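You operate a simulated robot arm through the tools that you are given. There is no shell and no other tool.

You run a simulated robot arm. Do the job below in one go: nothing can be reset, and whatever is moved stays where it is left.

TASK
Swap the frame jig's grey rail for the orange one and latch it.
Fine: the grey rail goes on the rail rack.

The check looks at the end state, three seconds after you hand in, the way a careful person would. Anything else that was tipped, shoved, dropped, spilled or broken makes it a failure.

THE ROBOT
A 5-joint arm with a two-finger parallel gripper, fixed in place. Base frame: the origin is on the floor under the middle of its stand, x ahead of it, y to its left, z up; the work surface is at about z = 0.85. Lengths are in m, angles in rad, forces in N, time in s.
It reaches about 1.134 m from its shoulder. Its first joint turns from -2.601 to 2.601 rad. Payload 1.57 kg.
Tool frame: the origin (TCP) lies between the finger pads and is the grasp point; the fingertips stand 0.03 m ahead of it; z points along the fingers, y is the line along which they close. Largest opening 0.11 m; finger width 0.024, thickness 0.012; the body of the gripper, 0.048 by 0.112 m, starts 0.078 m behind the TCP.
Orientation is that of the tool frame in the base frame, as a unit quaternion [w, x, y, z]. With the fingers straight down and closing along the base's y, the tool's x points along the base's -x, its y along +y and its z along -z.

THE INTERFACE
- The arm moves only by the tool jog_arm. Its argument "targets" is a list of rows, each a list of 6 numbers: the shift along the tool's x, y, z in units of 40 mm (1.0 is 40 mm), then the turn, a rotation vector about the tool's x, y, z in units of 5 degrees (1.0 is 5 degrees). In form: [[dx, dy, dz, wx, wy, wz], ...]. A call has 1 to 20 rows; each row shifts and turns the commanded pose from where the row before left it, along the tool's axes as they then stand. "gripper" is the opening, from 0 (shut) to 1 (fully open), set as the call begins (left out, the last holds). A call with a number of a shift or a turn outside -1 to 1 is refused whole. Each row takes 0.2 s and may step no farther than 0.05 m and 0.15 rad from the row before; otherwise, or with a gripper value out of range, the whole call is refused. A pose out of reach is approached as far as the arm can. The call stops where the force on the tool passes 40 N (or 10 N more than at its start, if that is more) or the arm is blocked; 0.2 s more then pass. The fingers move at their own pace (about 0.153 m/s each) and stop on an object; they squeeze with about 43 N. The grip force told is the motor's: it shows also when the fingers shut on nothing. Time passes only in rows, and 0.2 s behind the last, so rows that do not move let the fingers close. The reply holds the time, the measured pose of the TCP, the force on the tool along the base axes, the opening and the grip force, in the units named above and with some noise, with the torque about the TCP (base axes, N m) and any sound that the robot's microphone picked up, and new pictures: "views" is both (left out), scene, wrist or none.
- Cameras (640 x 400 px; columns grow to the right, rows downward): "scene" is fixed at [0.2206, -0.5006, 1.6645]; the picture's right is [0.98, -0.19, 0.00], its down [-0.09, -0.48, -0.87] and it looks along [0.17, 0.86, -0.49] (base axes); focal length 329 px, centre (320, 200). "wrist" rides on the gripper at [0.07, 0.016, -0.141] in the tool frame; the picture's right is [-0.23, 0.97, 0.00], its down [-0.85, -0.20, -0.48] and it looks along [-0.47, -0.11, 0.88] (tool axes); focal length 222 px, centre (320, 200). There is no depth. A picture from a camera that has moved, and an enlarged one, comes with that camera's place and axes in the base frame and with its lens.
- raise_lower(by): slides the trunk up (or, below 0, down) by that many m; the arm rides with it, the base frame stays. It gives what a move gives, with no picture.
- zoom(camera, box): a new picture of the part [left, top, right, bottom] of that camera's present view, enlarged. It takes no simulated time.
- job_done(): hands the job in; it is judged then, once.

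Places have to be worked out from the pictures, the camera data and where the tool is seen. Open the gripper and draw the arm clear of the work before you hand the job in, unless the task says otherwise.

The tools are called after "Request:" by a JSON object that holds its "api" and its "payload". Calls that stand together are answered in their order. jog_arm: Moves the arm, as the interface text tells. Its arguments: {"type":"object","properties":{"targets":{"type":"array","items":{"type":"array","items":{"type":"number"}}},"gripper":{"type":"number"},"views":{"type":"string","enum":["both","scene","wrist","none"]}},"required":["targets"]} The other tools are called the same way: raise_lower (by) moves the trunk up or down; zoom (camera, box) takes an enlarged picture of a part of a camera's view; job_done () hands the job in.

At the start:

```text
time_s: 0.0
ee_pos: [0.3065, 0.5028, 1.1699]
ee_rot: [0.0, 0.0, 1.0, 0.001]
wrist_force: [-0.4, 0.6, 0.6]
torque: [-0.01, -0.01, 0.0]
gripper_width: 0.1102
grasp_force: 0.1
trunk travel left (down, up): [-0.903, 0.067]
```

scene: 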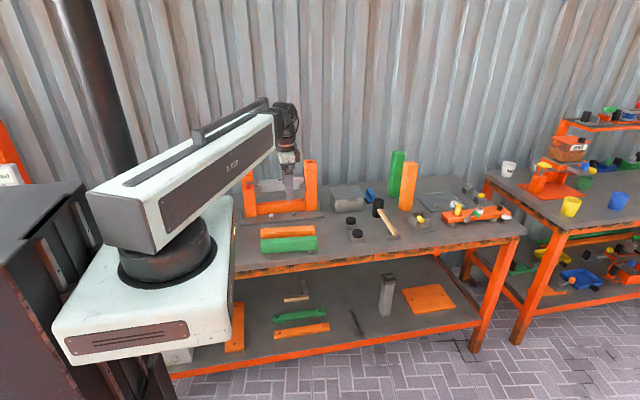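
wrist: 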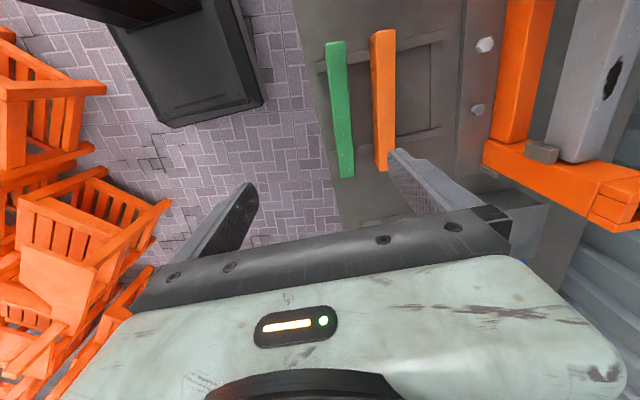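

I begin by looking closer at the jig area, the rack and the shelf before moving anything.

Request:
{"api": "zoom", "payload": {"camera": "scene", "box": [220, 130, 380, 270]}}

Request:
{"api": "zoom", "payload": {"camera": "scene", "box": [330, 130, 530, 260]}}

Request:
{"api": "zoom", "payload": {"camera": "wrist", "box": [300, 0, 640, 240]}}

```text
2.86 times, centred on (300, 200) of scene
camera zoom: at [0.2206, -0.5006, 1.6645], right [0.98, -0.19, 0.0], down [-0.09, -0.48, -0.87], along [0.17, 0.86, -0.49], focal length 940 px, centre (377, 200)
```

zoom: 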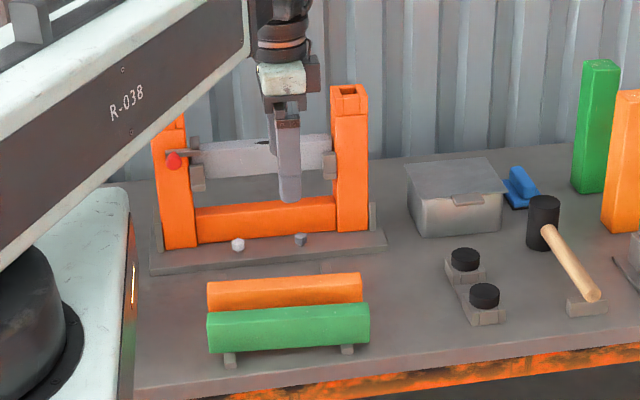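

```text
3.08 times, centred on (430, 195) of scene
camera zoom: at [0.2206, -0.5006, 1.6645], right [0.98, -0.19, 0.0], down [-0.09, -0.48, -0.87], along [0.17, 0.86, -0.49], focal length 1012 px, centre (-18, 215)
```

zoom: 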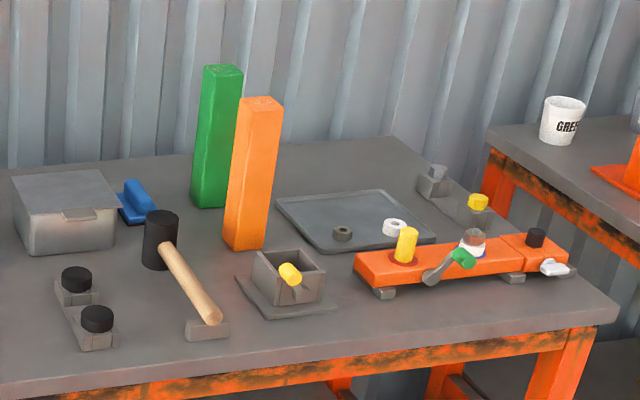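

```text
1.67 times, centred on (470, 120) of wrist
camera zoom: at [0.2354, 0.5194, 1.3117], right [0.23, 0.97, 0.0], down [0.85, -0.2, 0.48], along [0.47, -0.11, -0.88], focal length 370 px, centre (70, 333)
```

zoom: 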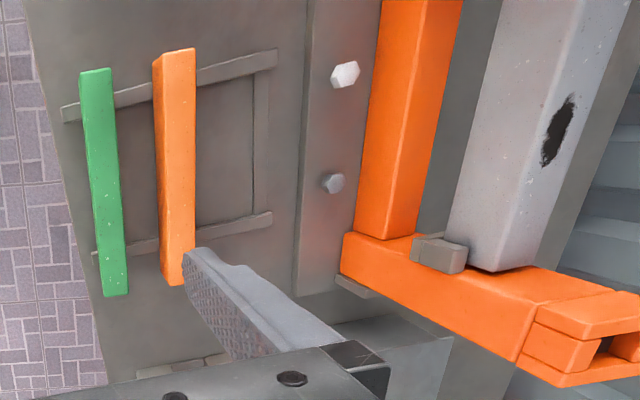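

The grey rail sits between the two posts of the jig (x≈0.2–0.44, y≈0.82), a red knob is on the left post, and the rack (green + orange rail, with a free place behind) is at y≈0.6. The gripper hides part of the jig, so I swing the arm left and up a little to see it clearly.

Request:
{"api": "jog_arm", "payload": {"targets": [[1, 0, -0.5, 0, 0, 0], [1, 0, -0.5, 0, 0, 0], [1, 0, 0, 0, 0, 0], [1, 0, 0, 0, 0, 0], [1, 0, 0, 0, 0, 0], [1, 0, 0, 0, 0, 0]], "gripper": 1, "views": "both"}}

```text
time_s: 1.4
ee_pos: [0.0702, 0.5225, 1.1698]
ee_rot: [0.0, 0.001, 1.0, 0.0]
wrist_force: [-0.1, -0.2, 0.7]
torque: [-0.01, 0.02, 0.0]
gripper_width: 0.1101
grasp_force: 0.0
out of reach, approached as far as the arm can: row 1, 2, 4, 5
trunk travel left (down, up): [-0.903, 0.067]
camera wrist: at [-0.002, 0.5389, 1.3117], right [0.23, 0.97, 0.0], down [0.85, -0.2, 0.48], along [0.47, -0.11, -0.88], focal length 222 px, centre (320, 200)
```

scene: 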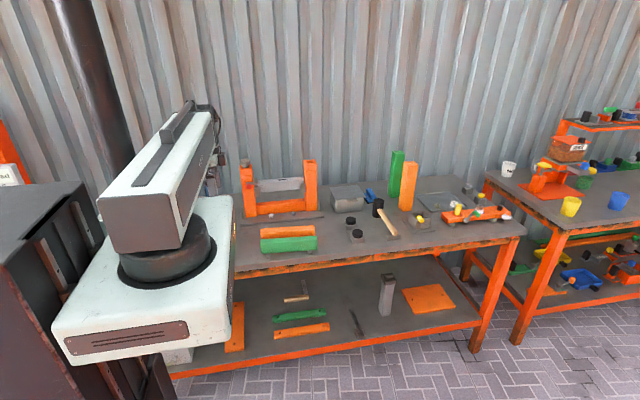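
wrist: 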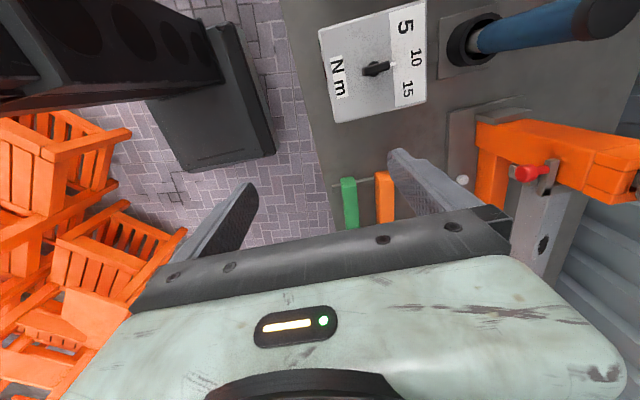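

Now the jig is unobstructed in the scene view; I zoom in on it and on the latch in the wrist view.

Request:
{"api": "zoom", "payload": {"camera": "scene", "box": [232, 150, 332, 225]}}

Request:
{"api": "zoom", "payload": {"camera": "wrist", "box": [400, 80, 640, 260]}}

Request:
{"api": "zoom", "payload": {"camera": "scene", "box": [225, 205, 345, 275]}}

```text
5.33 times, centred on (282, 188) of scene
camera zoom: at [0.2206, -0.5006, 1.6645], right [0.98, -0.19, 0.0], down [-0.09, -0.48, -0.87], along [0.17, 0.86, -0.49], focal length 1754 px, centre (523, 267)
```

zoom: 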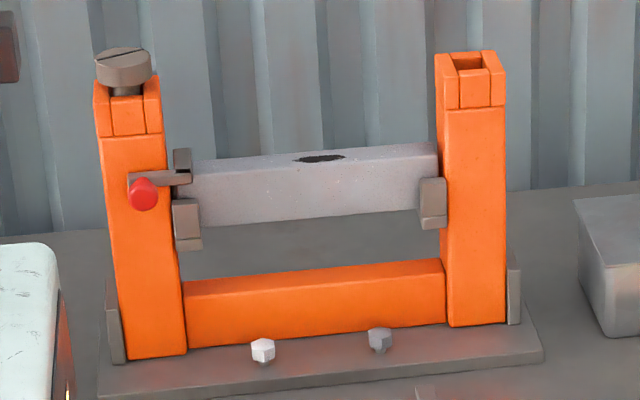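

```text
2.22 times, centred on (520, 170) of wrist
camera zoom: at [-0.002, 0.5389, 1.3117], right [0.23, 0.97, 0.0], down [0.85, -0.2, 0.48], along [0.47, -0.11, -0.88], focal length 494 px, centre (-124, 267)
```

zoom: 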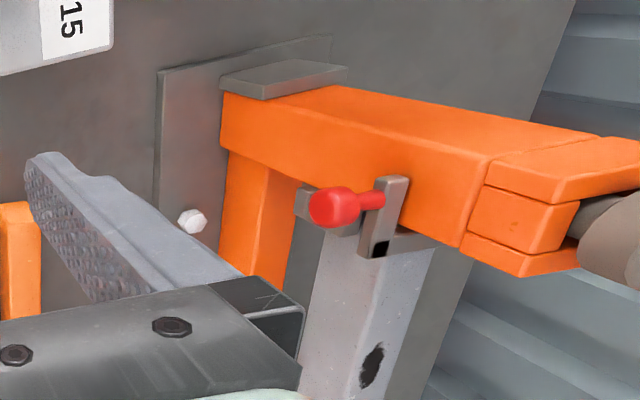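

```text
5.33 times, centred on (285, 240) of scene
camera zoom: at [0.2206, -0.5006, 1.6645], right [0.98, -0.19, 0.0], down [-0.09, -0.48, -0.87], along [0.17, 0.86, -0.49], focal length 1754 px, centre (507, -13)
```

zoom: 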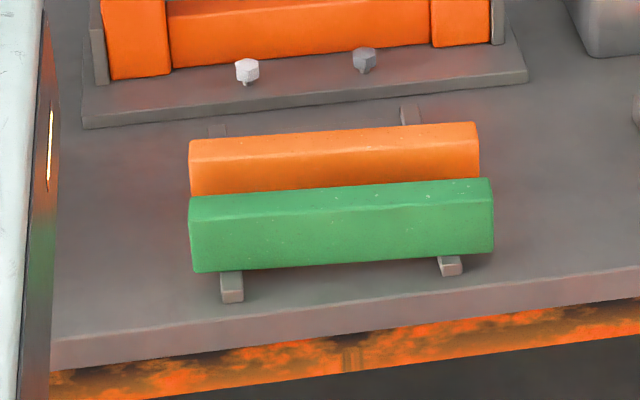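

The latch looks like a bar with a red knob on the left post, lying over the rail's left end. I turn the gripper by 90° so that the wrist camera looks toward +y, and go over in front of the jig for a close look.

Request:
{"api": "jog_arm", "payload": {"targets": [[-1, 0, 0, 0, 0, 0], [-1, 0, 0, 0, 0, 0], [-1, 0, 0, 0, 0, 0], [-1, 0, 0, 0, 0, 0], [0, 0, 0, 0, 0, -1], [0, 0, 0, 0, 0, -1], [0, 0, 0, 0, 0, -1], [0, 0, 0, 0, 0, -1], [0, 0, 0, 0, 0, -1], [0, 0, 0, 0, 0, -1], [0, 0, 0, 0, 0, -1], [0, 0, 0, 0, 0, -1], [0, 0, 0, 0, 0, -1], [0, 0, 0, 0, 0, -1]], "views": "wrist"}}

```text
time_s: 4.4
ee_pos: [0.2295, 0.5195, 1.1702]
ee_rot: [0.0, -0.423, 0.906, 0.0]
wrist_force: [0.4, 0.0, -0.5]
torque: [0.04, -0.01, 0.0]
gripper_width: 0.1101
grasp_force: 0.1
trunk travel left (down, up): [-0.903, 0.067]
camera wrist: at [0.1708, 0.4761, 1.3117], right [-0.6, 0.8, 0.0], down [0.7, 0.53, 0.48], along [0.38, 0.29, -0.88], focal length 222 px, centre (320, 200)
```

wrist: 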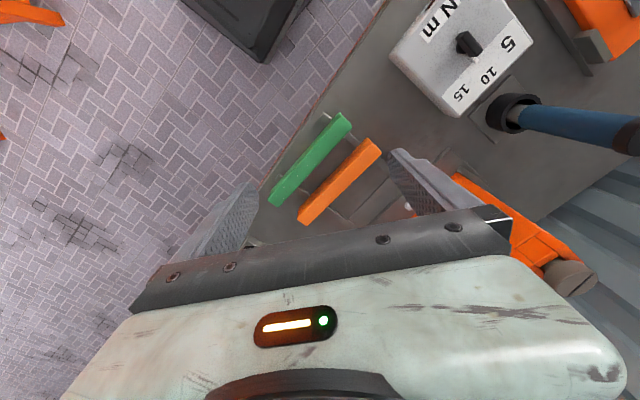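

The turn works. I turn 50° further so the camera faces +y and move toward the jig.

Request:
{"api": "jog_arm", "payload": {"targets": [[0, 0, 0, 0, 0, -1], [0, 0, 0, 0, 0, -1], [0, 0, 0, 0, 0, -1], [0, 0, 0, 0, 0, -1], [0, 0, 0, 0, 0, -1], [0, 0, 0, 0, 0, -1], [0, 0, 0, 0, 0, -1], [0, 0, 0, 0, 0, -1], [0, 0, 0, 0, 0, -1], [0, 0, 0, 0, 0, -1], [-0.88, -0.157, 0, 0, 0, 0], [-0.88, -0.157, 0, 0, 0, 0], [-0.88, -0.157, 0, 0, 0, 0], [-0.88, -0.157, 0, 0, 0, 0], [-0.88, -0.157, 0, 0, 0, 0]], "views": "both"}}

```text
time_s: 7.6
ee_pos: [0.2294, 0.7005, 1.1699]
ee_rot: [-0.001, 0.766, -0.643, 0.001]
wrist_force: [-0.7, 0.2, -0.5]
torque: [0.01, -0.01, -0.02]
gripper_width: 0.1102
grasp_force: 0.0
trunk travel left (down, up): [-0.903, 0.067]
camera wrist: at [0.2243, 0.6281, 1.3115], right [-1.0, 0.06, 0.0], down [0.05, 0.88, 0.48], along [0.03, 0.48, -0.88], focal length 222 px, centre (320, 200)
```

scene: 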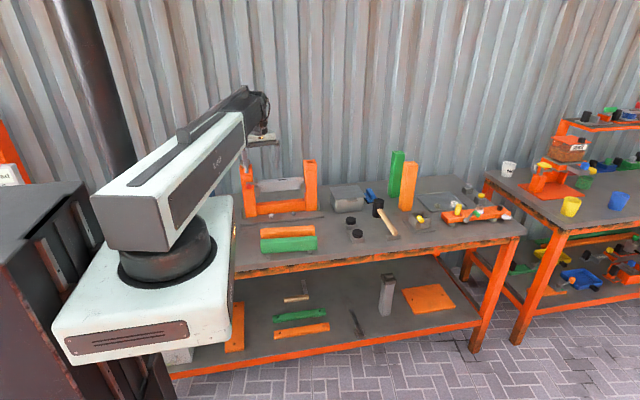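
wrist: 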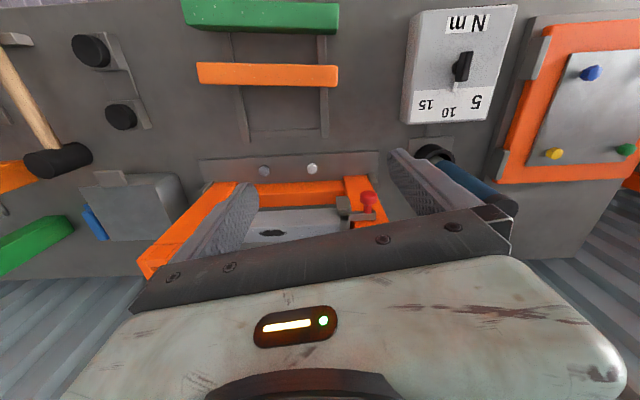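

Good overview: rack, rails, jig and latch are all visible from above. I zoom in on the latch and rack.

Request:
{"api": "zoom", "payload": {"camera": "wrist", "box": [230, 140, 430, 260]}}

Request:
{"api": "zoom", "payload": {"camera": "wrist", "box": [160, 0, 380, 160]}}

Request:
{"api": "zoom", "payload": {"camera": "scene", "box": [232, 155, 282, 190]}}

```text
3.20 times, centred on (330, 200) of wrist
camera zoom: at [0.2243, 0.6281, 1.3115], right [-1.0, 0.06, 0.0], down [0.05, 0.88, 0.48], along [0.03, 0.48, -0.88], focal length 711 px, centre (288, 200)
```

zoom: 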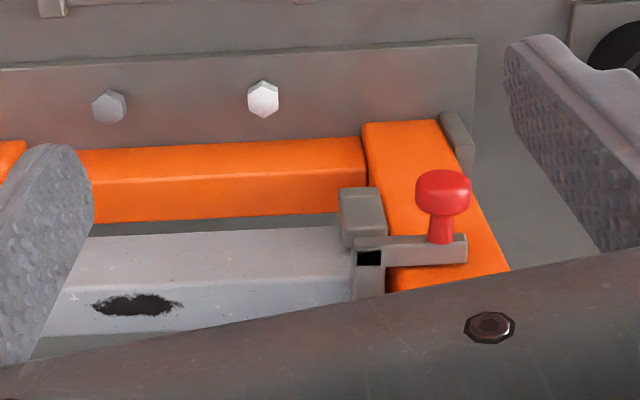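

```text
2.50 times, centred on (270, 80) of wrist
camera zoom: at [0.2243, 0.6281, 1.3115], right [-1.0, 0.06, 0.0], down [0.05, 0.88, 0.48], along [0.03, 0.48, -0.88], focal length 555 px, centre (445, 500)
```

zoom: 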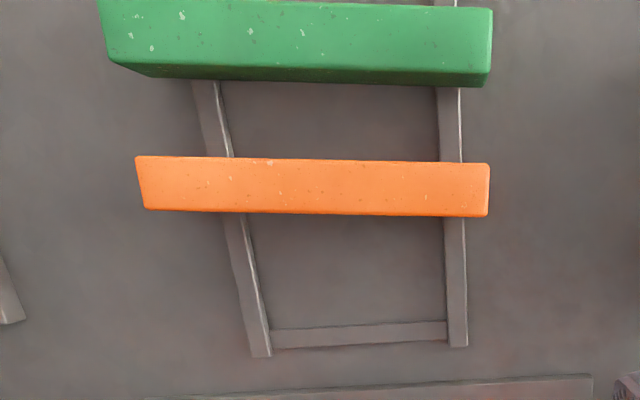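

```text
11.43 times, centred on (257, 172) of scene
camera zoom: at [0.2206, -0.5006, 1.6645], right [0.98, -0.19, 0.0], down [-0.09, -0.48, -0.87], along [0.17, 0.86, -0.49], focal length 3759 px, centre (1040, 514)
```

zoom: 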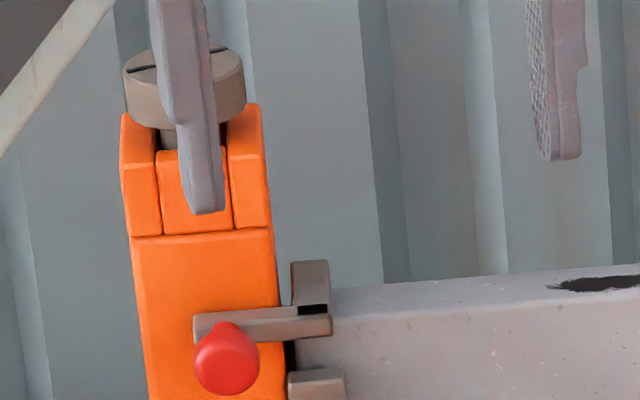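

The bar with the red knob lies in front of the post and reaches over the rail's end; I need to see the part hidden under the gripper. I raise the trunk for clearance over the post screw (top ≈1.13).

Request:
{"api": "raise_lower", "payload": {"by": 0.06}}

```text
time_s: 8.6
ee_pos: [0.2291, 0.7, 1.2302]
ee_rot: [0.0, 0.766, -0.643, 0.0]
wrist_force: [0.4, -0.2, 0.6]
torque: [-0.05, 0.0, 0.03]
gripper_width: 0.1099
grasp_force: 0.1
trunk travel left (down, up): [-0.963, 0.007]
```

The TCP is at z=1.23 now. I move +y by about 0.09 to look down onto the jig.

Request:
{"api": "jog_arm", "payload": {"targets": [[-0.74, -0.13, 0, 0, 0, 0], [-0.74, -0.13, 0, 0, 0, 0], [-0.74, -0.13, 0, 0, 0, 0]], "views": "wrist"}}

Request:
{"api": "zoom", "payload": {"camera": "wrist", "box": [200, 100, 420, 240]}}

Request:
{"api": "zoom", "payload": {"camera": "wrist", "box": [290, 120, 410, 200]}}

```text
time_s: 9.4
ee_pos: [0.2292, 0.791, 1.2293]
ee_rot: [0.001, 0.766, -0.643, 0.0]
wrist_force: [-0.7, -0.1, -0.1]
torque: [0.04, -0.01, -0.02]
gripper_width: 0.1097
grasp_force: 0.1
trunk travel left (down, up): [-0.963, 0.007]
camera wrist: at [0.2243, 0.7181, 1.3714], right [-1.0, 0.06, 0.0], down [0.05, 0.88, 0.48], along [0.03, 0.48, -0.88], focal length 222 px, centre (320, 200)
```

wrist: 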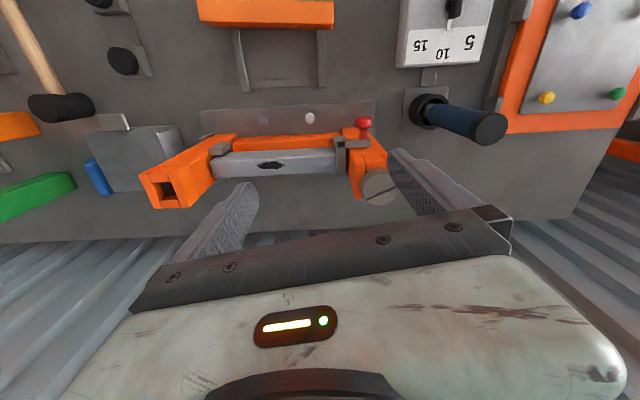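

```text
2.86 times, centred on (310, 170) of wrist
camera zoom: at [0.2243, 0.7181, 1.3714], right [-1.0, 0.06, 0.0], down [0.05, 0.88, 0.48], along [0.03, 0.48, -0.88], focal length 635 px, centre (349, 286)
```

zoom: 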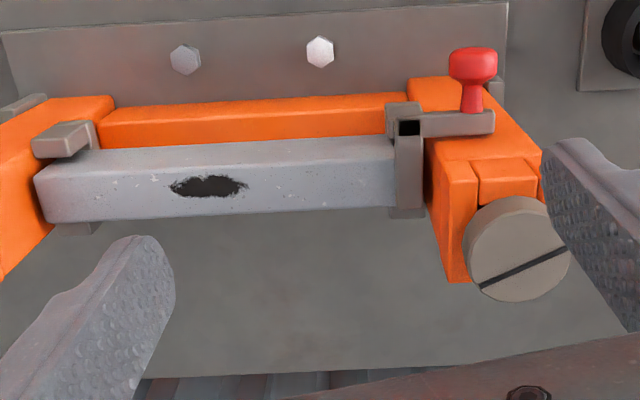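

```text
5.00 times, centred on (350, 160) of wrist
camera zoom: at [0.2243, 0.7181, 1.3714], right [-1.0, 0.06, 0.0], down [0.05, 0.88, 0.48], along [0.03, 0.48, -0.88], focal length 1111 px, centre (170, 400)
```

zoom: 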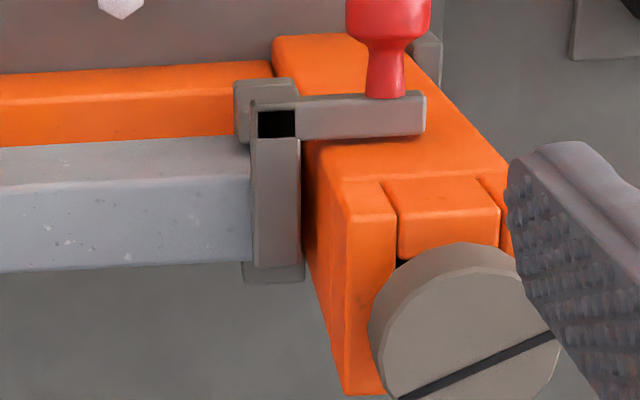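

The latch is now clear: an L-shaped lever, one arm over the rail's left end, the other along the post's front with the red knob at about (0.165, 0.778, 1.035) pointing to −y. I square the gripper up (fingers closing along x), narrow it and come down in front of the knob for a closer look.

Request:
{"api": "jog_arm", "payload": {"targets": [[0.6, 0, 0, 0, 0, 1], [0.6, 0, 0, 0, 0, 1], [0, 0.8, 0.6, 0, 0, 0], [0, 0.8, 0.6, 0, 0, 0], [0, 0, 0.65, 0, 0, 0], [0, 0, 0.65, 0, 0, 0]], "gripper": 0.5, "views": "wrist"}}

Request:
{"api": "zoom", "payload": {"camera": "wrist", "box": [200, 120, 440, 260]}}

```text
time_s: 10.8
ee_pos: [0.1714, 0.7428, 1.2292]
ee_rot: [0.0, -0.706, 0.708, 0.001]
wrist_force: [0.2, -0.4, -0.4]
torque: [0.01, -0.03, -0.01]
gripper_width: 0.0548
grasp_force: 0.1
out of reach, approached as far as the arm can: row 3, 4, 5, 6
trunk travel left (down, up): [-0.963, 0.007]
camera wrist: at [0.1541, 0.6725, 1.3717], right [-0.97, 0.23, 0.0], down [0.2, 0.85, 0.48], along [0.11, 0.47, -0.88], focal length 222 px, centre (320, 200)
```

wrist: 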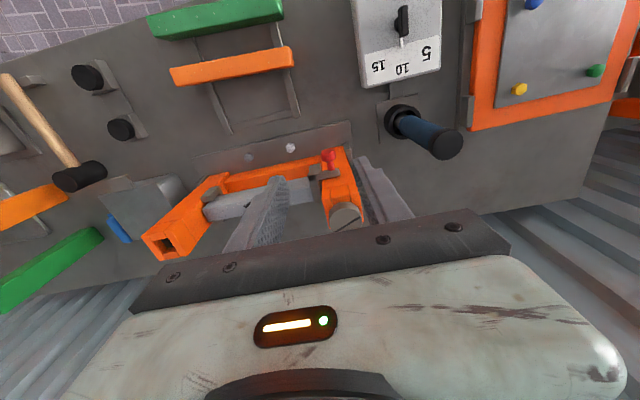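

```text
2.67 times, centred on (320, 190) of wrist
camera zoom: at [0.1541, 0.6725, 1.3717], right [-0.97, 0.23, 0.0], down [0.2, 0.85, 0.48], along [0.11, 0.47, -0.88], focal length 592 px, centre (320, 227)
```

zoom: 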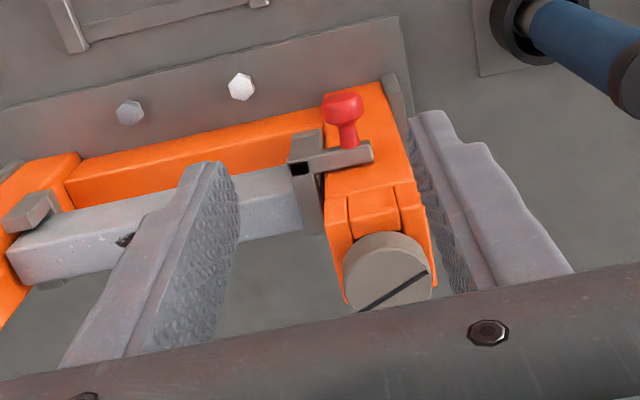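

Jogging does not change the height (z stays at 1.229) – only the trunk gives vertical motion. The fingers are at y≈0.743, in front of the knob, so I lower the trunk in stages for a close view.

Request:
{"api": "raise_lower", "payload": {"by": -0.12}}

Request:
{"api": "zoom", "payload": {"camera": "wrist", "box": [160, 50, 480, 250]}}

Request:
{"api": "zoom", "payload": {"camera": "scene", "box": [150, 60, 350, 260]}}

```text
time_s: 12.3
ee_pos: [0.172, 0.7438, 1.1105]
ee_rot: [0.0, -0.707, 0.707, 0.0]
wrist_force: [-0.3, -0.2, 0.0]
torque: [0.02, 0.0, 0.0]
gripper_width: 0.0552
grasp_force: 0.1
trunk travel left (down, up): [-0.843, 0.127]
```

```text
2.00 times, centred on (320, 150) of wrist
camera zoom: at [0.1543, 0.6724, 1.2518], right [-0.97, 0.23, 0.0], down [0.2, 0.85, 0.48], along [0.11, 0.47, -0.88], focal length 444 px, centre (320, 300)
```

zoom: 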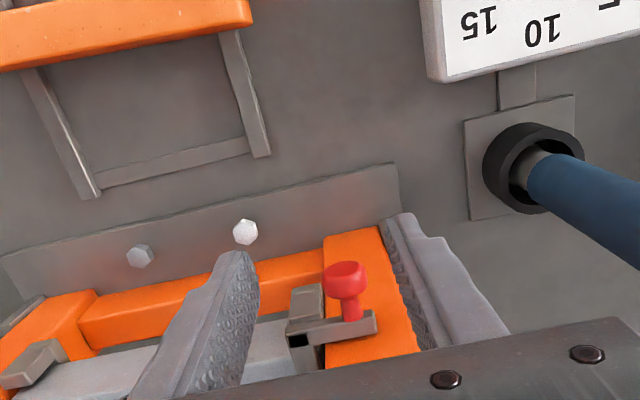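

```text
2.00 times, centred on (250, 160) of scene
camera zoom: at [0.2206, -0.5006, 1.6645], right [0.98, -0.19, 0.0], down [-0.09, -0.48, -0.87], along [0.17, 0.86, -0.49], focal length 658 px, centre (460, 280)
```

zoom: 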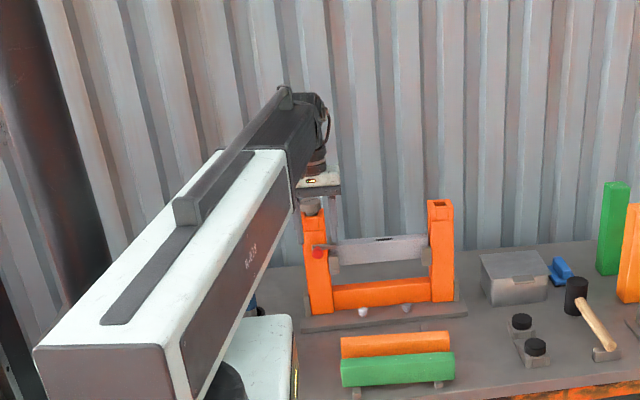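

The boom telescopes; clear so far. I lower to knob height (TCP z≈1.04) with the fingers still in front of the knob.

Request:
{"api": "raise_lower", "payload": {"by": -0.07}}

Request:
{"api": "zoom", "payload": {"camera": "wrist", "box": [200, 90, 440, 250]}}

Request:
{"api": "zoom", "payload": {"camera": "scene", "box": [220, 140, 320, 220]}}

```text
time_s: 13.4
ee_pos: [0.1719, 0.7423, 1.04]
ee_rot: [0.0, -0.707, 0.707, -0.001]
wrist_force: [-0.1, 0.1, -0.3]
torque: [0.0, -0.01, -0.01]
gripper_width: 0.0551
grasp_force: 0.2
trunk travel left (down, up): [-0.773, 0.197]
```

```text
2.50 times, centred on (320, 170) of wrist
camera zoom: at [0.1543, 0.6724, 1.1817], right [-0.97, 0.23, 0.0], down [0.2, 0.85, 0.48], along [0.11, 0.47, -0.88], focal length 555 px, centre (320, 275)
```

zoom: 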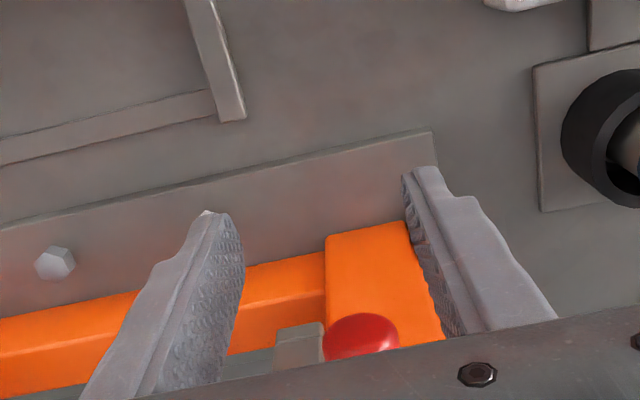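

```text
5.00 times, centred on (270, 180) of scene
camera zoom: at [0.2206, -0.5006, 1.6645], right [0.98, -0.19, 0.0], down [-0.09, -0.48, -0.87], along [0.17, 0.86, -0.49], focal length 1645 px, centre (570, 300)
```

zoom: 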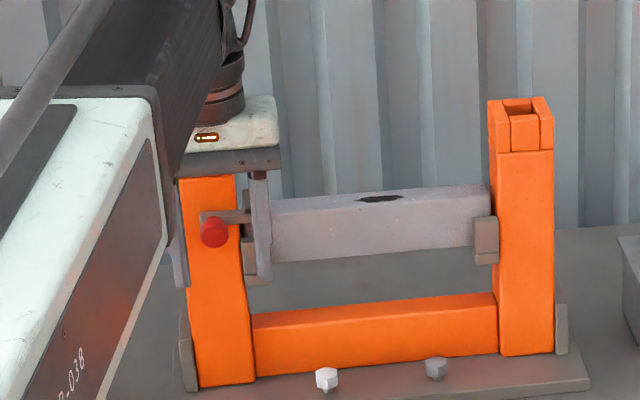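

The knob lies between the fingers, at (0.166, 0.778, 1.033). I move in so that the pads flank it and check before closing.

Request:
{"api": "jog_arm", "payload": {"targets": [[-0.32, 0.08, 0, 0, 0, 0], [-0.32, 0.08, 0, 0, 0, 0]], "views": "both"}}

Request:
{"api": "zoom", "payload": {"camera": "wrist", "box": [220, 130, 420, 250]}}

```text
time_s: 14.0
ee_pos: [0.1642, 0.7687, 1.0408]
ee_rot: [0.001, -0.707, 0.707, -0.001]
wrist_force: [-0.6, 0.0, -0.6]
torque: [0.0, 0.02, 0.0]
gripper_width: 0.0551
grasp_force: 0.0
trunk travel left (down, up): [-0.773, 0.197]
camera wrist: at [0.1468, 0.6986, 1.1816], right [-0.97, 0.23, 0.0], down [0.2, 0.86, 0.48], along [0.11, 0.47, -0.88], focal length 222 px, centre (320, 200)
```

scene: 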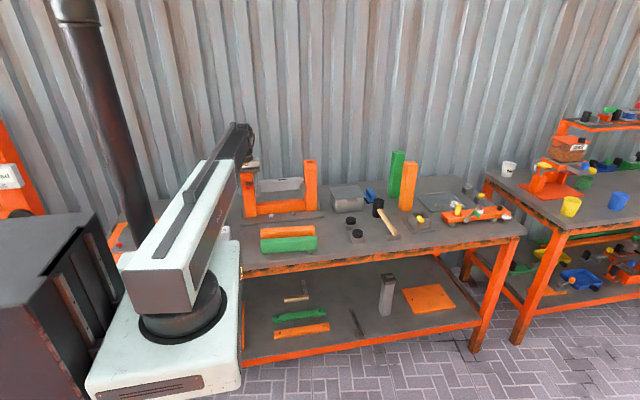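
wrist: 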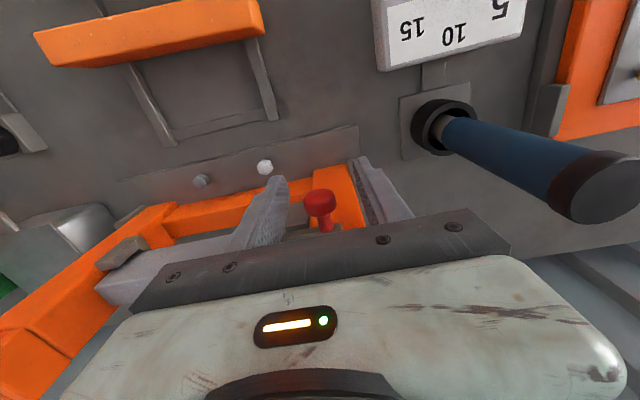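

```text
3.20 times, centred on (320, 190) of wrist
camera zoom: at [0.1468, 0.6986, 1.1816], right [-0.97, 0.23, 0.0], down [0.2, 0.86, 0.48], along [0.11, 0.47, -0.88], focal length 711 px, centre (320, 232)
```

zoom: 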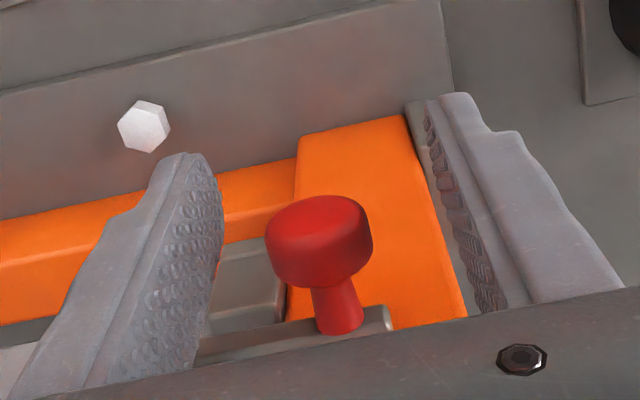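

The knob is centred between the pads; I close on it.

Request:
{"api": "jog_arm", "payload": {"targets": [[0, 0, 0, 0, 0, 0], [0, 0, 0, 0, 0, 0], [0, 0, 0, 0, 0, 0]], "gripper": 0, "views": "wrist"}}

Request:
{"api": "zoom", "payload": {"camera": "wrist", "box": [220, 130, 420, 250]}}

```text
time_s: 14.8
ee_pos: [0.1658, 0.7684, 1.0398]
ee_rot: [0.0, -0.707, 0.707, 0.0]
wrist_force: [0.1, 0.9, 3.0]
torque: [-0.04, -0.03, 0.01]
gripper_width: 0.0227
grasp_force: 35.0
trunk travel left (down, up): [-0.773, 0.197]
camera wrist: at [0.147, 0.6983, 1.1817], right [-0.97, 0.23, 0.0], down [0.2, 0.85, 0.48], along [0.11, 0.47, -0.88], focal length 222 px, centre (320, 200)
```

wrist: 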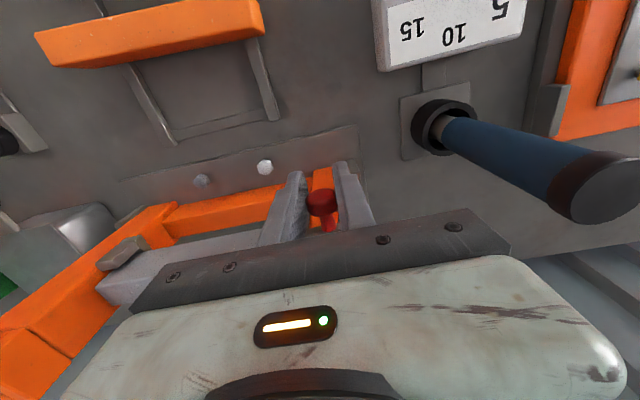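

```text
3.20 times, centred on (320, 190) of wrist
camera zoom: at [0.147, 0.6983, 1.1817], right [-0.97, 0.23, 0.0], down [0.2, 0.85, 0.48], along [0.11, 0.47, -0.88], focal length 711 px, centre (320, 232)
```

zoom: 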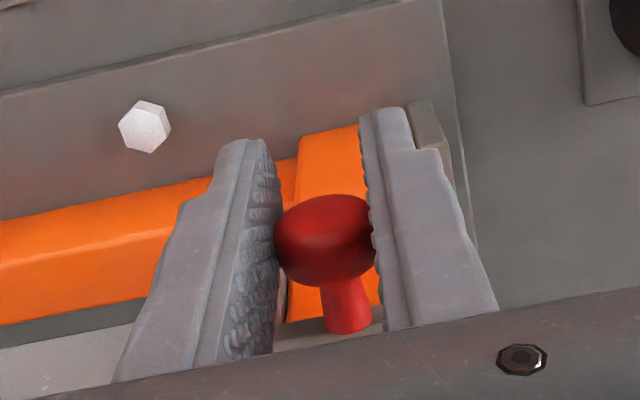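

The knob is held (opening 0.0227, 35 N). I test whether it slides: a gentle 4 mm pull to −y, watching the force.

Request:
{"api": "jog_arm", "payload": {"targets": [[0.05, 0, 0, 0, 0, 0], [0.05, 0, 0, 0, 0, 0], [0, 0, 0, 0, 0, 0]], "views": "wrist"}}

Request:
{"api": "zoom", "payload": {"camera": "wrist", "box": [220, 130, 420, 250]}}

```text
time_s: 15.6
ee_pos: [0.1661, 0.7666, 1.0398]
ee_rot: [0.001, -0.707, 0.707, 0.0]
wrist_force: [-0.6, 11.1, 1.8]
torque: [0.34, 0.01, -0.01]
gripper_width: 0.0218
grasp_force: 35.0
trunk travel left (down, up): [-0.773, 0.197]
camera wrist: at [0.1477, 0.6951, 1.181], right [-0.97, 0.23, 0.0], down [0.2, 0.86, 0.48], along [0.11, 0.47, -0.88], focal length 222 px, centre (320, 200)
```

wrist: 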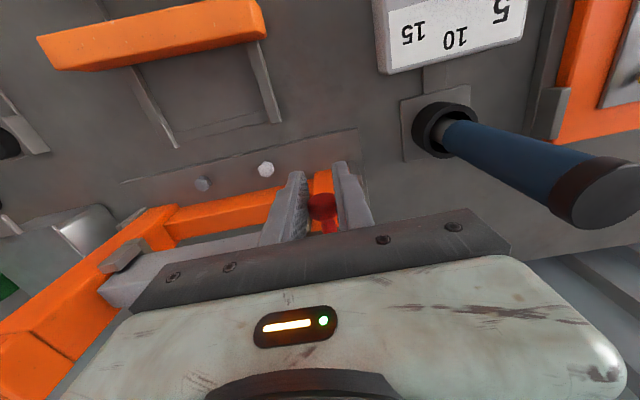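

```text
3.20 times, centred on (320, 190) of wrist
camera zoom: at [0.1477, 0.6951, 1.181], right [-0.97, 0.23, 0.0], down [0.2, 0.86, 0.48], along [0.11, 0.47, -0.88], focal length 711 px, centre (320, 232)
```

zoom: 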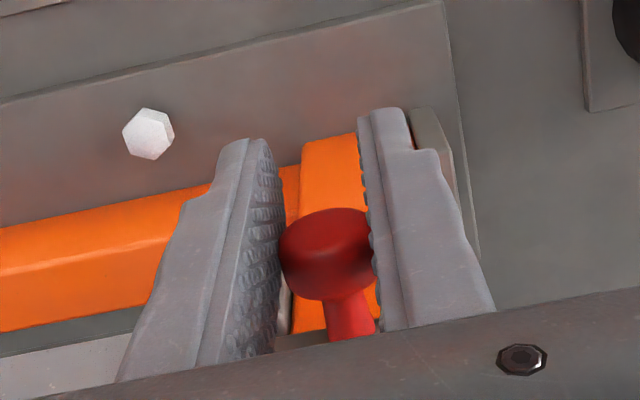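

The pull meets 11 N while the knob stays put, so it isn't a pull slide. I go back those few mm and test vertical motion: 5 mm down by the trunk (a hinge along x would lift the strip off the rail).

Request:
{"api": "jog_arm", "payload": {"targets": [[-0.08, 0, 0, 0, 0, 0], [0, 0, 0, 0, 0, 0]], "views": "none"}}

Request:
{"api": "raise_lower", "payload": {"by": -0.005}}

Request:
{"api": "zoom", "payload": {"camera": "wrist", "box": [220, 130, 420, 250]}}

Request:
{"api": "zoom", "payload": {"camera": "scene", "box": [232, 155, 292, 200]}}

```text
time_s: 16.2
ee_pos: [0.166, 0.7649, 1.0394]
ee_rot: [-0.001, -0.706, 0.708, -0.002]
wrist_force: [-0.8, -24.8, -23.2]
torque: [-0.45, -0.02, -0.01]
gripper_width: 0.0221
grasp_force: 34.5
trunk travel left (down, up): [-0.773, 0.197]
```

```text
time_s: 16.7
ee_pos: [0.1643, 0.7668, 1.0389]
ee_rot: [-0.001, 0.707, -0.707, -0.001]
wrist_force: [0.7, -10.1, 29.6]
torque: [0.44, -0.01, 0.01]
gripper_width: 0.0221
grasp_force: 35.0
trunk travel left (down, up): [-0.768, 0.202]
```

```text
3.20 times, centred on (320, 190) of wrist
camera zoom: at [0.1475, 0.6946, 1.1794], right [-0.97, 0.23, 0.0], down [0.2, 0.85, 0.48], along [0.11, 0.47, -0.88], focal length 711 px, centre (320, 232)
```

zoom: 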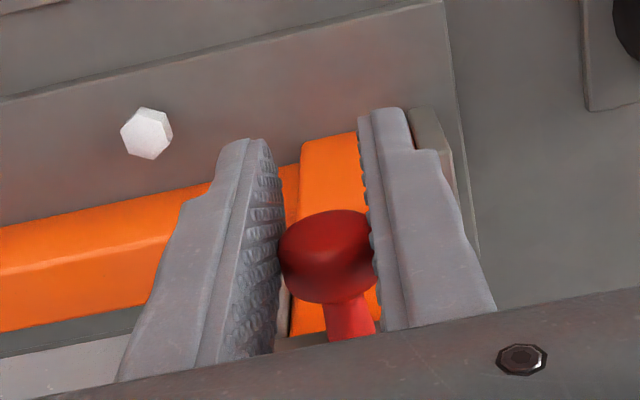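

```text
8.89 times, centred on (262, 178) of scene
camera zoom: at [0.2206, -0.5006, 1.6645], right [0.98, -0.19, 0.0], down [-0.09, -0.48, -0.87], along [0.17, 0.86, -0.49], focal length 2924 px, centre (836, 400)
```

zoom: 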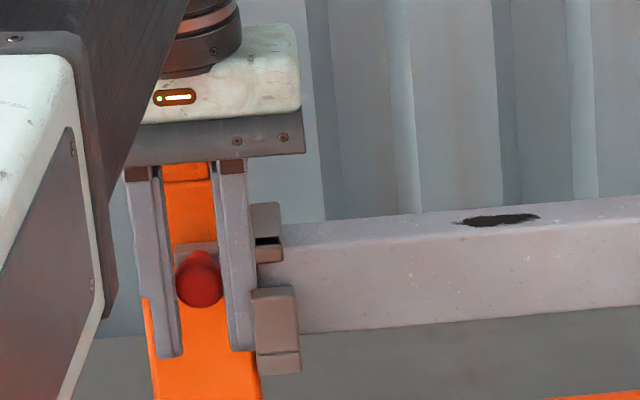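

Downward is blocked too (30 N, TCP hardly moved), so the hinge is more likely at the rear with the knob to be lifted. I take the load off and then test 5 mm upward.

Request:
{"api": "raise_lower", "payload": {"by": 0.005}}

Request:
{"api": "raise_lower", "payload": {"by": 0.004}}

Request:
{"api": "zoom", "payload": {"camera": "wrist", "box": [220, 130, 420, 250]}}

Request:
{"api": "zoom", "payload": {"camera": "scene", "box": [232, 155, 292, 200]}}

```text
time_s: 17.3
ee_pos: [0.1655, 0.7663, 1.0392]
ee_rot: [-0.001, -0.707, 0.708, -0.001]
wrist_force: [-0.4, -25.4, -22.5]
torque: [-0.23, 0.02, 0.06]
gripper_width: 0.0222
grasp_force: 34.7
trunk travel left (down, up): [-0.773, 0.197]
```

```text
time_s: 17.8
ee_pos: [0.1656, 0.7681, 1.0445]
ee_rot: [-0.002, -0.706, 0.708, -0.001]
wrist_force: [1.0, -15.0, -20.9]
torque: [-0.9, -0.04, 0.0]
gripper_width: 0.0229
grasp_force: 34.4
trunk travel left (down, up): [-0.777, 0.193]
```

```text
3.20 times, centred on (320, 190) of wrist
camera zoom: at [0.1485, 0.6977, 1.1856], right [-0.97, 0.23, 0.0], down [0.2, 0.86, 0.48], along [0.11, 0.46, -0.88], focal length 711 px, centre (320, 232)
```

zoom: 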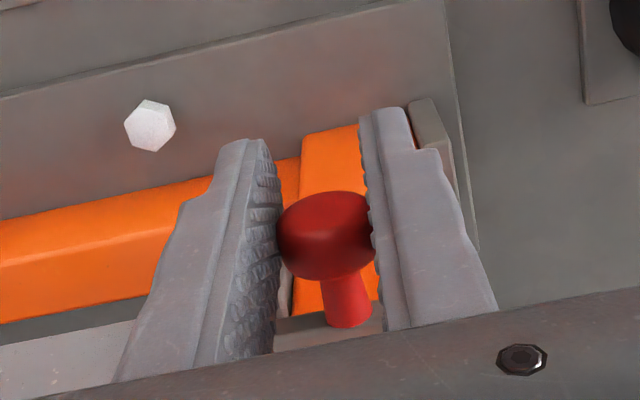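

```text
8.89 times, centred on (262, 178) of scene
camera zoom: at [0.2206, -0.5006, 1.6645], right [0.98, -0.19, 0.0], down [-0.09, -0.48, -0.87], along [0.17, 0.86, -0.49], focal length 2924 px, centre (836, 400)
```

zoom: 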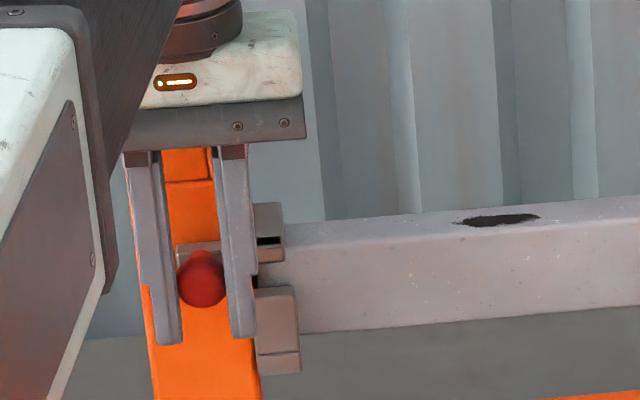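

The knob did not move at all in y or z (fingers slipped), so I should not force it blindly. I open, back off in −y and study the latch from closer, other angles.

Request:
{"api": "jog_arm", "payload": {"targets": [[0, 0, 0, 0, 0, 0], [0, 0, 0, 0, 0, 0], [0.5, 0, 0, 0, 0, 0], [0.5, 0, 0, 0, 0, 0], [0.5, 0, 0, 0, 0, 0]], "gripper": 0.5, "views": "wrist"}}

Request:
{"api": "zoom", "payload": {"camera": "scene", "box": [240, 165, 280, 195]}}

```text
time_s: 19.0
ee_pos: [0.1646, 0.707, 1.0442]
ee_rot: [0.0, -0.707, 0.707, 0.0]
wrist_force: [0.1, 0.9, -0.2]
torque: [-0.01, -0.01, 0.03]
gripper_width: 0.0548
grasp_force: 0.0
trunk travel left (down, up): [-0.777, 0.193]
camera wrist: at [0.1472, 0.6377, 1.1857], right [-0.97, 0.23, 0.0], down [0.2, 0.85, 0.48], along [0.11, 0.47, -0.88], focal length 222 px, centre (320, 200)
```

wrist: 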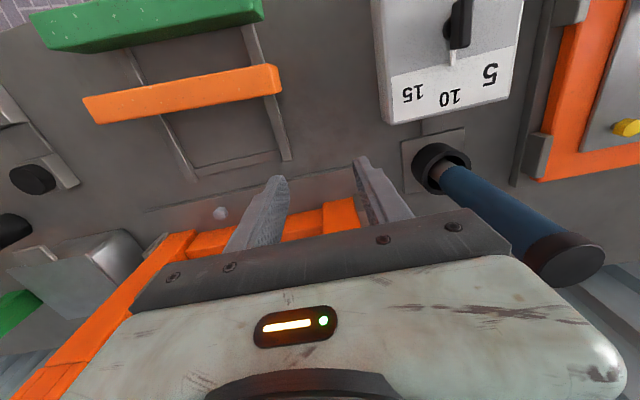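

```text
13.33 times, centred on (260, 180) of scene
camera zoom: at [0.2206, -0.5006, 1.6645], right [0.98, -0.19, 0.0], down [-0.09, -0.48, -0.87], along [0.17, 0.86, -0.49], focal length 4386 px, centre (1120, 467)
```

zoom: 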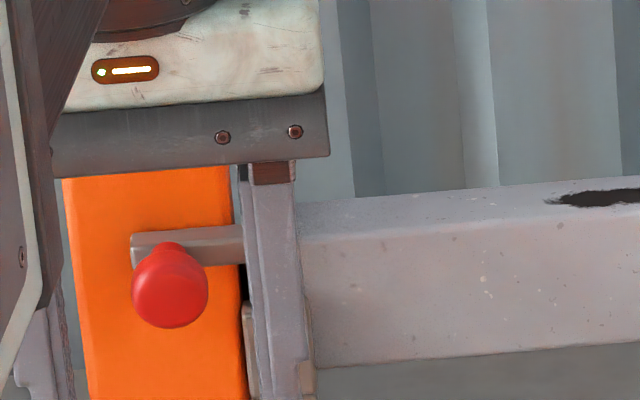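

I turn the wrist by 180° so the camera sits on the jig side and can look straight down onto the latch from near.

Request:
{"api": "jog_arm", "payload": {"targets": [[0.5, 0, 0, 0, 0, 1], [0.5, 0, 0, 0, 0, 1], [0, 0, 0, 0, 0, 1], [0, 0, 0, 0, 0, 1], [0, 0, 0, 0, 0, 1], [0, 0, 0, 0, 0, 1], [0, 0, 0, 0, 0, 1], [0, 0, 0, 0, 0, 1], [0, 0, 0, 0, 0, 1], [0, 0, 0, 0, 0, 1], [0, 0, 0, 0, 0, 1], [0, 0, 0, 0, 0, 1], [0, 0, 0, 0, 0, 1], [0, 0, 0, 0, 0, 1], [0, 0, 0, 0, 0, 1], [0, 0, 0, 0, 0, 1], [0, 0, 0, 0, 0, 1], [0, 0, 0, 0, 0, 1]], "views": "wrist"}}

Request:
{"api": "zoom", "payload": {"camera": "scene", "box": [232, 155, 292, 200]}}

```text
time_s: 22.8
ee_pos: [0.1639, 0.6675, 1.0448]
ee_rot: [0.0, 0.002, 1.0, 0.0]
wrist_force: [0.1, -0.3, 0.3]
torque: [0.0, 0.0, -0.01]
gripper_width: 0.0549
grasp_force: 0.1
trunk travel left (down, up): [-0.777, 0.193]
camera wrist: at [0.0925, 0.6836, 1.1857], right [0.23, 0.97, 0.0], down [0.85, -0.2, 0.48], along [0.47, -0.11, -0.88], focal length 222 px, centre (320, 200)
```

wrist: 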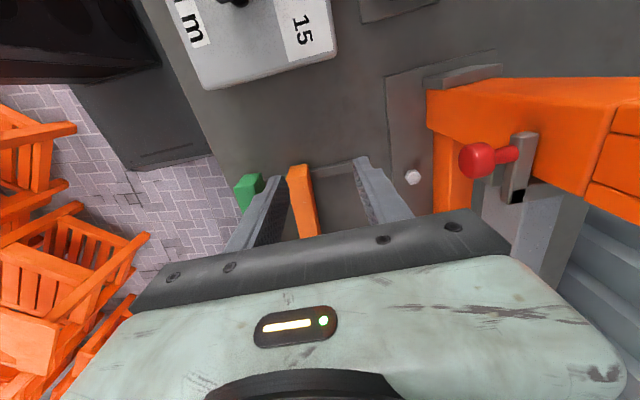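

```text
8.89 times, centred on (262, 178) of scene
camera zoom: at [0.2206, -0.5006, 1.6645], right [0.98, -0.19, 0.0], down [-0.09, -0.48, -0.87], along [0.17, 0.86, -0.49], focal length 2924 px, centre (836, 400)
```

zoom: 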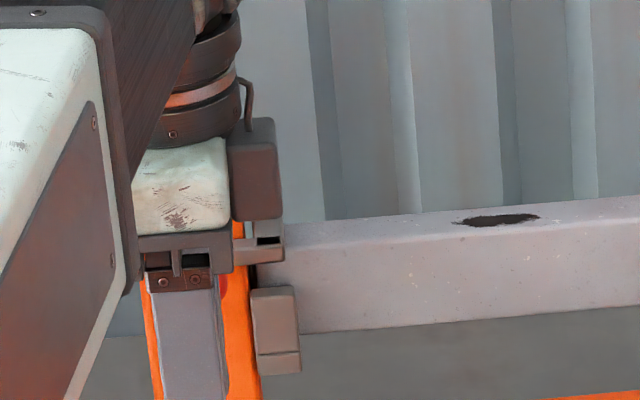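

This side view already shows the latch well; I enlarge it.

Request:
{"api": "zoom", "payload": {"camera": "wrist", "box": [420, 80, 620, 260]}}

Request:
{"api": "zoom", "payload": {"camera": "wrist", "box": [450, 110, 570, 220]}}

```text
2.22 times, centred on (520, 170) of wrist
camera zoom: at [0.0925, 0.6836, 1.1857], right [0.23, 0.97, 0.0], down [0.85, -0.2, 0.48], along [0.47, -0.11, -0.88], focal length 494 px, centre (-124, 267)
```

zoom: 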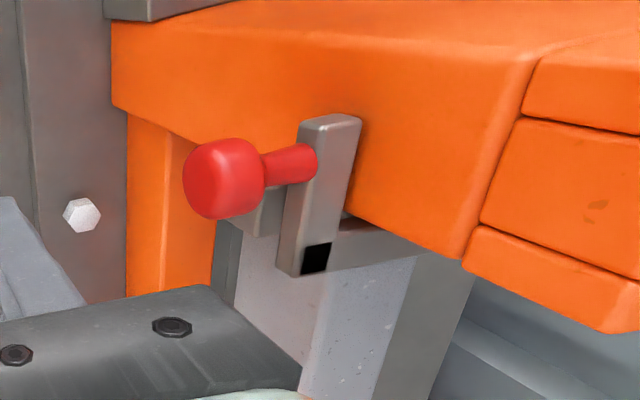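

```text
3.64 times, centred on (510, 165) of wrist
camera zoom: at [0.0925, 0.6836, 1.1857], right [0.23, 0.97, 0.0], down [0.85, -0.2, 0.48], along [0.47, -0.11, -0.88], focal length 808 px, centre (-371, 327)
```

zoom: 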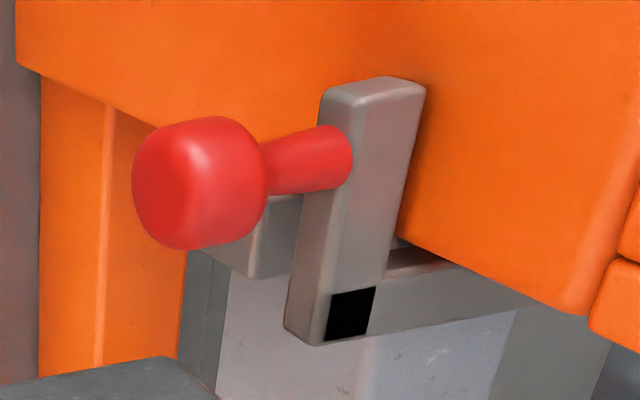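

The latch: the bar lies on the post's front face, the strip runs from its right end over the rail, knob on the front side. My grip likely blocked its rotation, so I test it ungripped: closed fingertips pressing down on the knob. First up, closed, and over the knob.

Request:
{"api": "raise_lower", "payload": {"by": 0.045}}

Request:
{"api": "jog_arm", "payload": {"targets": [[0, 0.9, 0, 0, 0, 0], [0, 0.9, 0, 0, 0, 0], [0, 0.8, 0, 0, 0, 0], [0, 0, 0, 0, 0, 0]], "gripper": 0, "views": "wrist"}}

Request:
{"api": "zoom", "payload": {"camera": "wrist", "box": [220, 100, 420, 240]}}

Request:
{"api": "zoom", "payload": {"camera": "scene", "box": [232, 155, 292, 200]}}

```text
time_s: 23.7
ee_pos: [0.1634, 0.6682, 1.0888]
ee_rot: [0.0, 0.0, 1.0, 0.0]
wrist_force: [0.1, 0.7, 0.2]
torque: [0.0, 0.0, 0.0]
gripper_width: 0.055
grasp_force: 0.0
trunk travel left (down, up): [-0.822, 0.148]
```

```text
time_s: 24.7
ee_pos: [0.1628, 0.7738, 1.0887]
ee_rot: [-0.001, 0.0, 1.0, 0.001]
wrist_force: [0.2, 0.2, 0.5]
torque: [0.01, 0.05, -0.01]
gripper_width: 0.0
grasp_force: 21.1
trunk travel left (down, up): [-0.822, 0.148]
camera wrist: at [0.0926, 0.79, 1.2306], right [0.23, 0.97, 0.0], down [0.85, -0.2, 0.48], along [0.47, -0.11, -0.88], focal length 222 px, centre (320, 200)
```

wrist: 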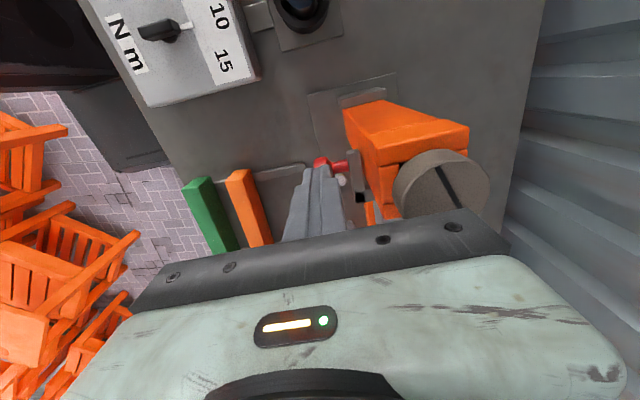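

```text
2.86 times, centred on (320, 170) of wrist
camera zoom: at [0.0926, 0.79, 1.2306], right [0.23, 0.97, 0.0], down [0.85, -0.2, 0.48], along [0.47, -0.11, -0.88], focal length 635 px, centre (320, 286)
```

zoom: 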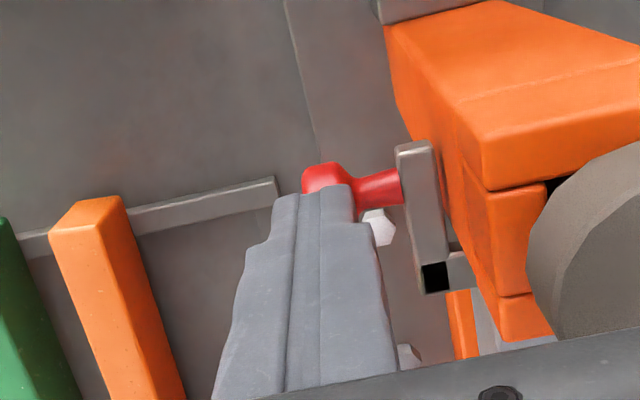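

```text
8.89 times, centred on (262, 178) of scene
camera zoom: at [0.2206, -0.5006, 1.6645], right [0.98, -0.19, 0.0], down [-0.09, -0.48, -0.87], along [0.17, 0.86, -0.49], focal length 2924 px, centre (836, 400)
```

zoom: 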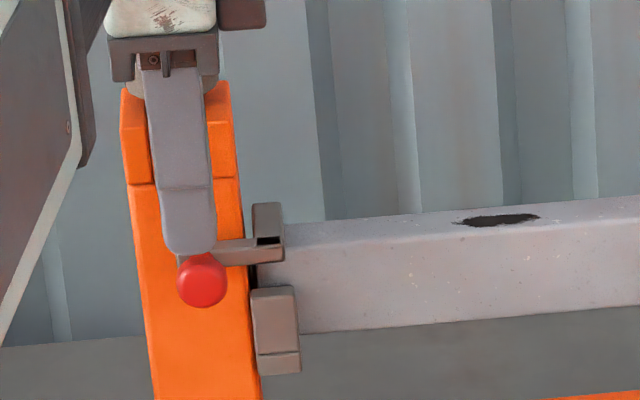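

Closed fingertips (z≈1.059) are above the knob head. I lower in small steps and read the force.

Request:
{"api": "raise_lower", "payload": {"by": -0.012}}

Request:
{"api": "raise_lower", "payload": {"by": -0.004}}

Request:
{"api": "zoom", "payload": {"camera": "scene", "box": [232, 155, 292, 200]}}

```text
time_s: 25.2
ee_pos: [0.1624, 0.7735, 1.0805]
ee_rot: [0.002, 0.0, 1.0, 0.005]
wrist_force: [-0.1, -3.1, 29.1]
torque: [0.07, -0.04, 0.03]
gripper_width: 0.0
grasp_force: 21.7
trunk travel left (down, up): [-0.811, 0.159]
stopped: the force on the tool passed its limit at 51 N (the readings are from after the stop); the commanded pose is now the measured one
```

```text
time_s: 25.5
ee_pos: [0.164, 0.7744, 1.08]
ee_rot: [0.001, 0.0, 1.0, 0.004]
wrist_force: [-0.2, -3.1, 33.4]
torque: [0.09, -0.04, -0.02]
gripper_width: 0.0
grasp_force: 21.0
trunk travel left (down, up): [-0.811, 0.159]
stopped: the force on the tool passed its limit at 48 N (the readings are from after the stop); the commanded pose is now the measured one
```

```text
8.89 times, centred on (262, 178) of scene
camera zoom: at [0.2206, -0.5006, 1.6645], right [0.98, -0.19, 0.0], down [-0.09, -0.48, -0.87], along [0.17, 0.86, -0.49], focal length 2924 px, centre (836, 400)
```

zoom: 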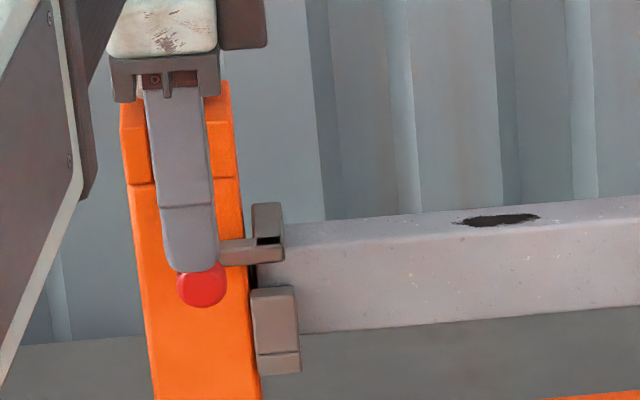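

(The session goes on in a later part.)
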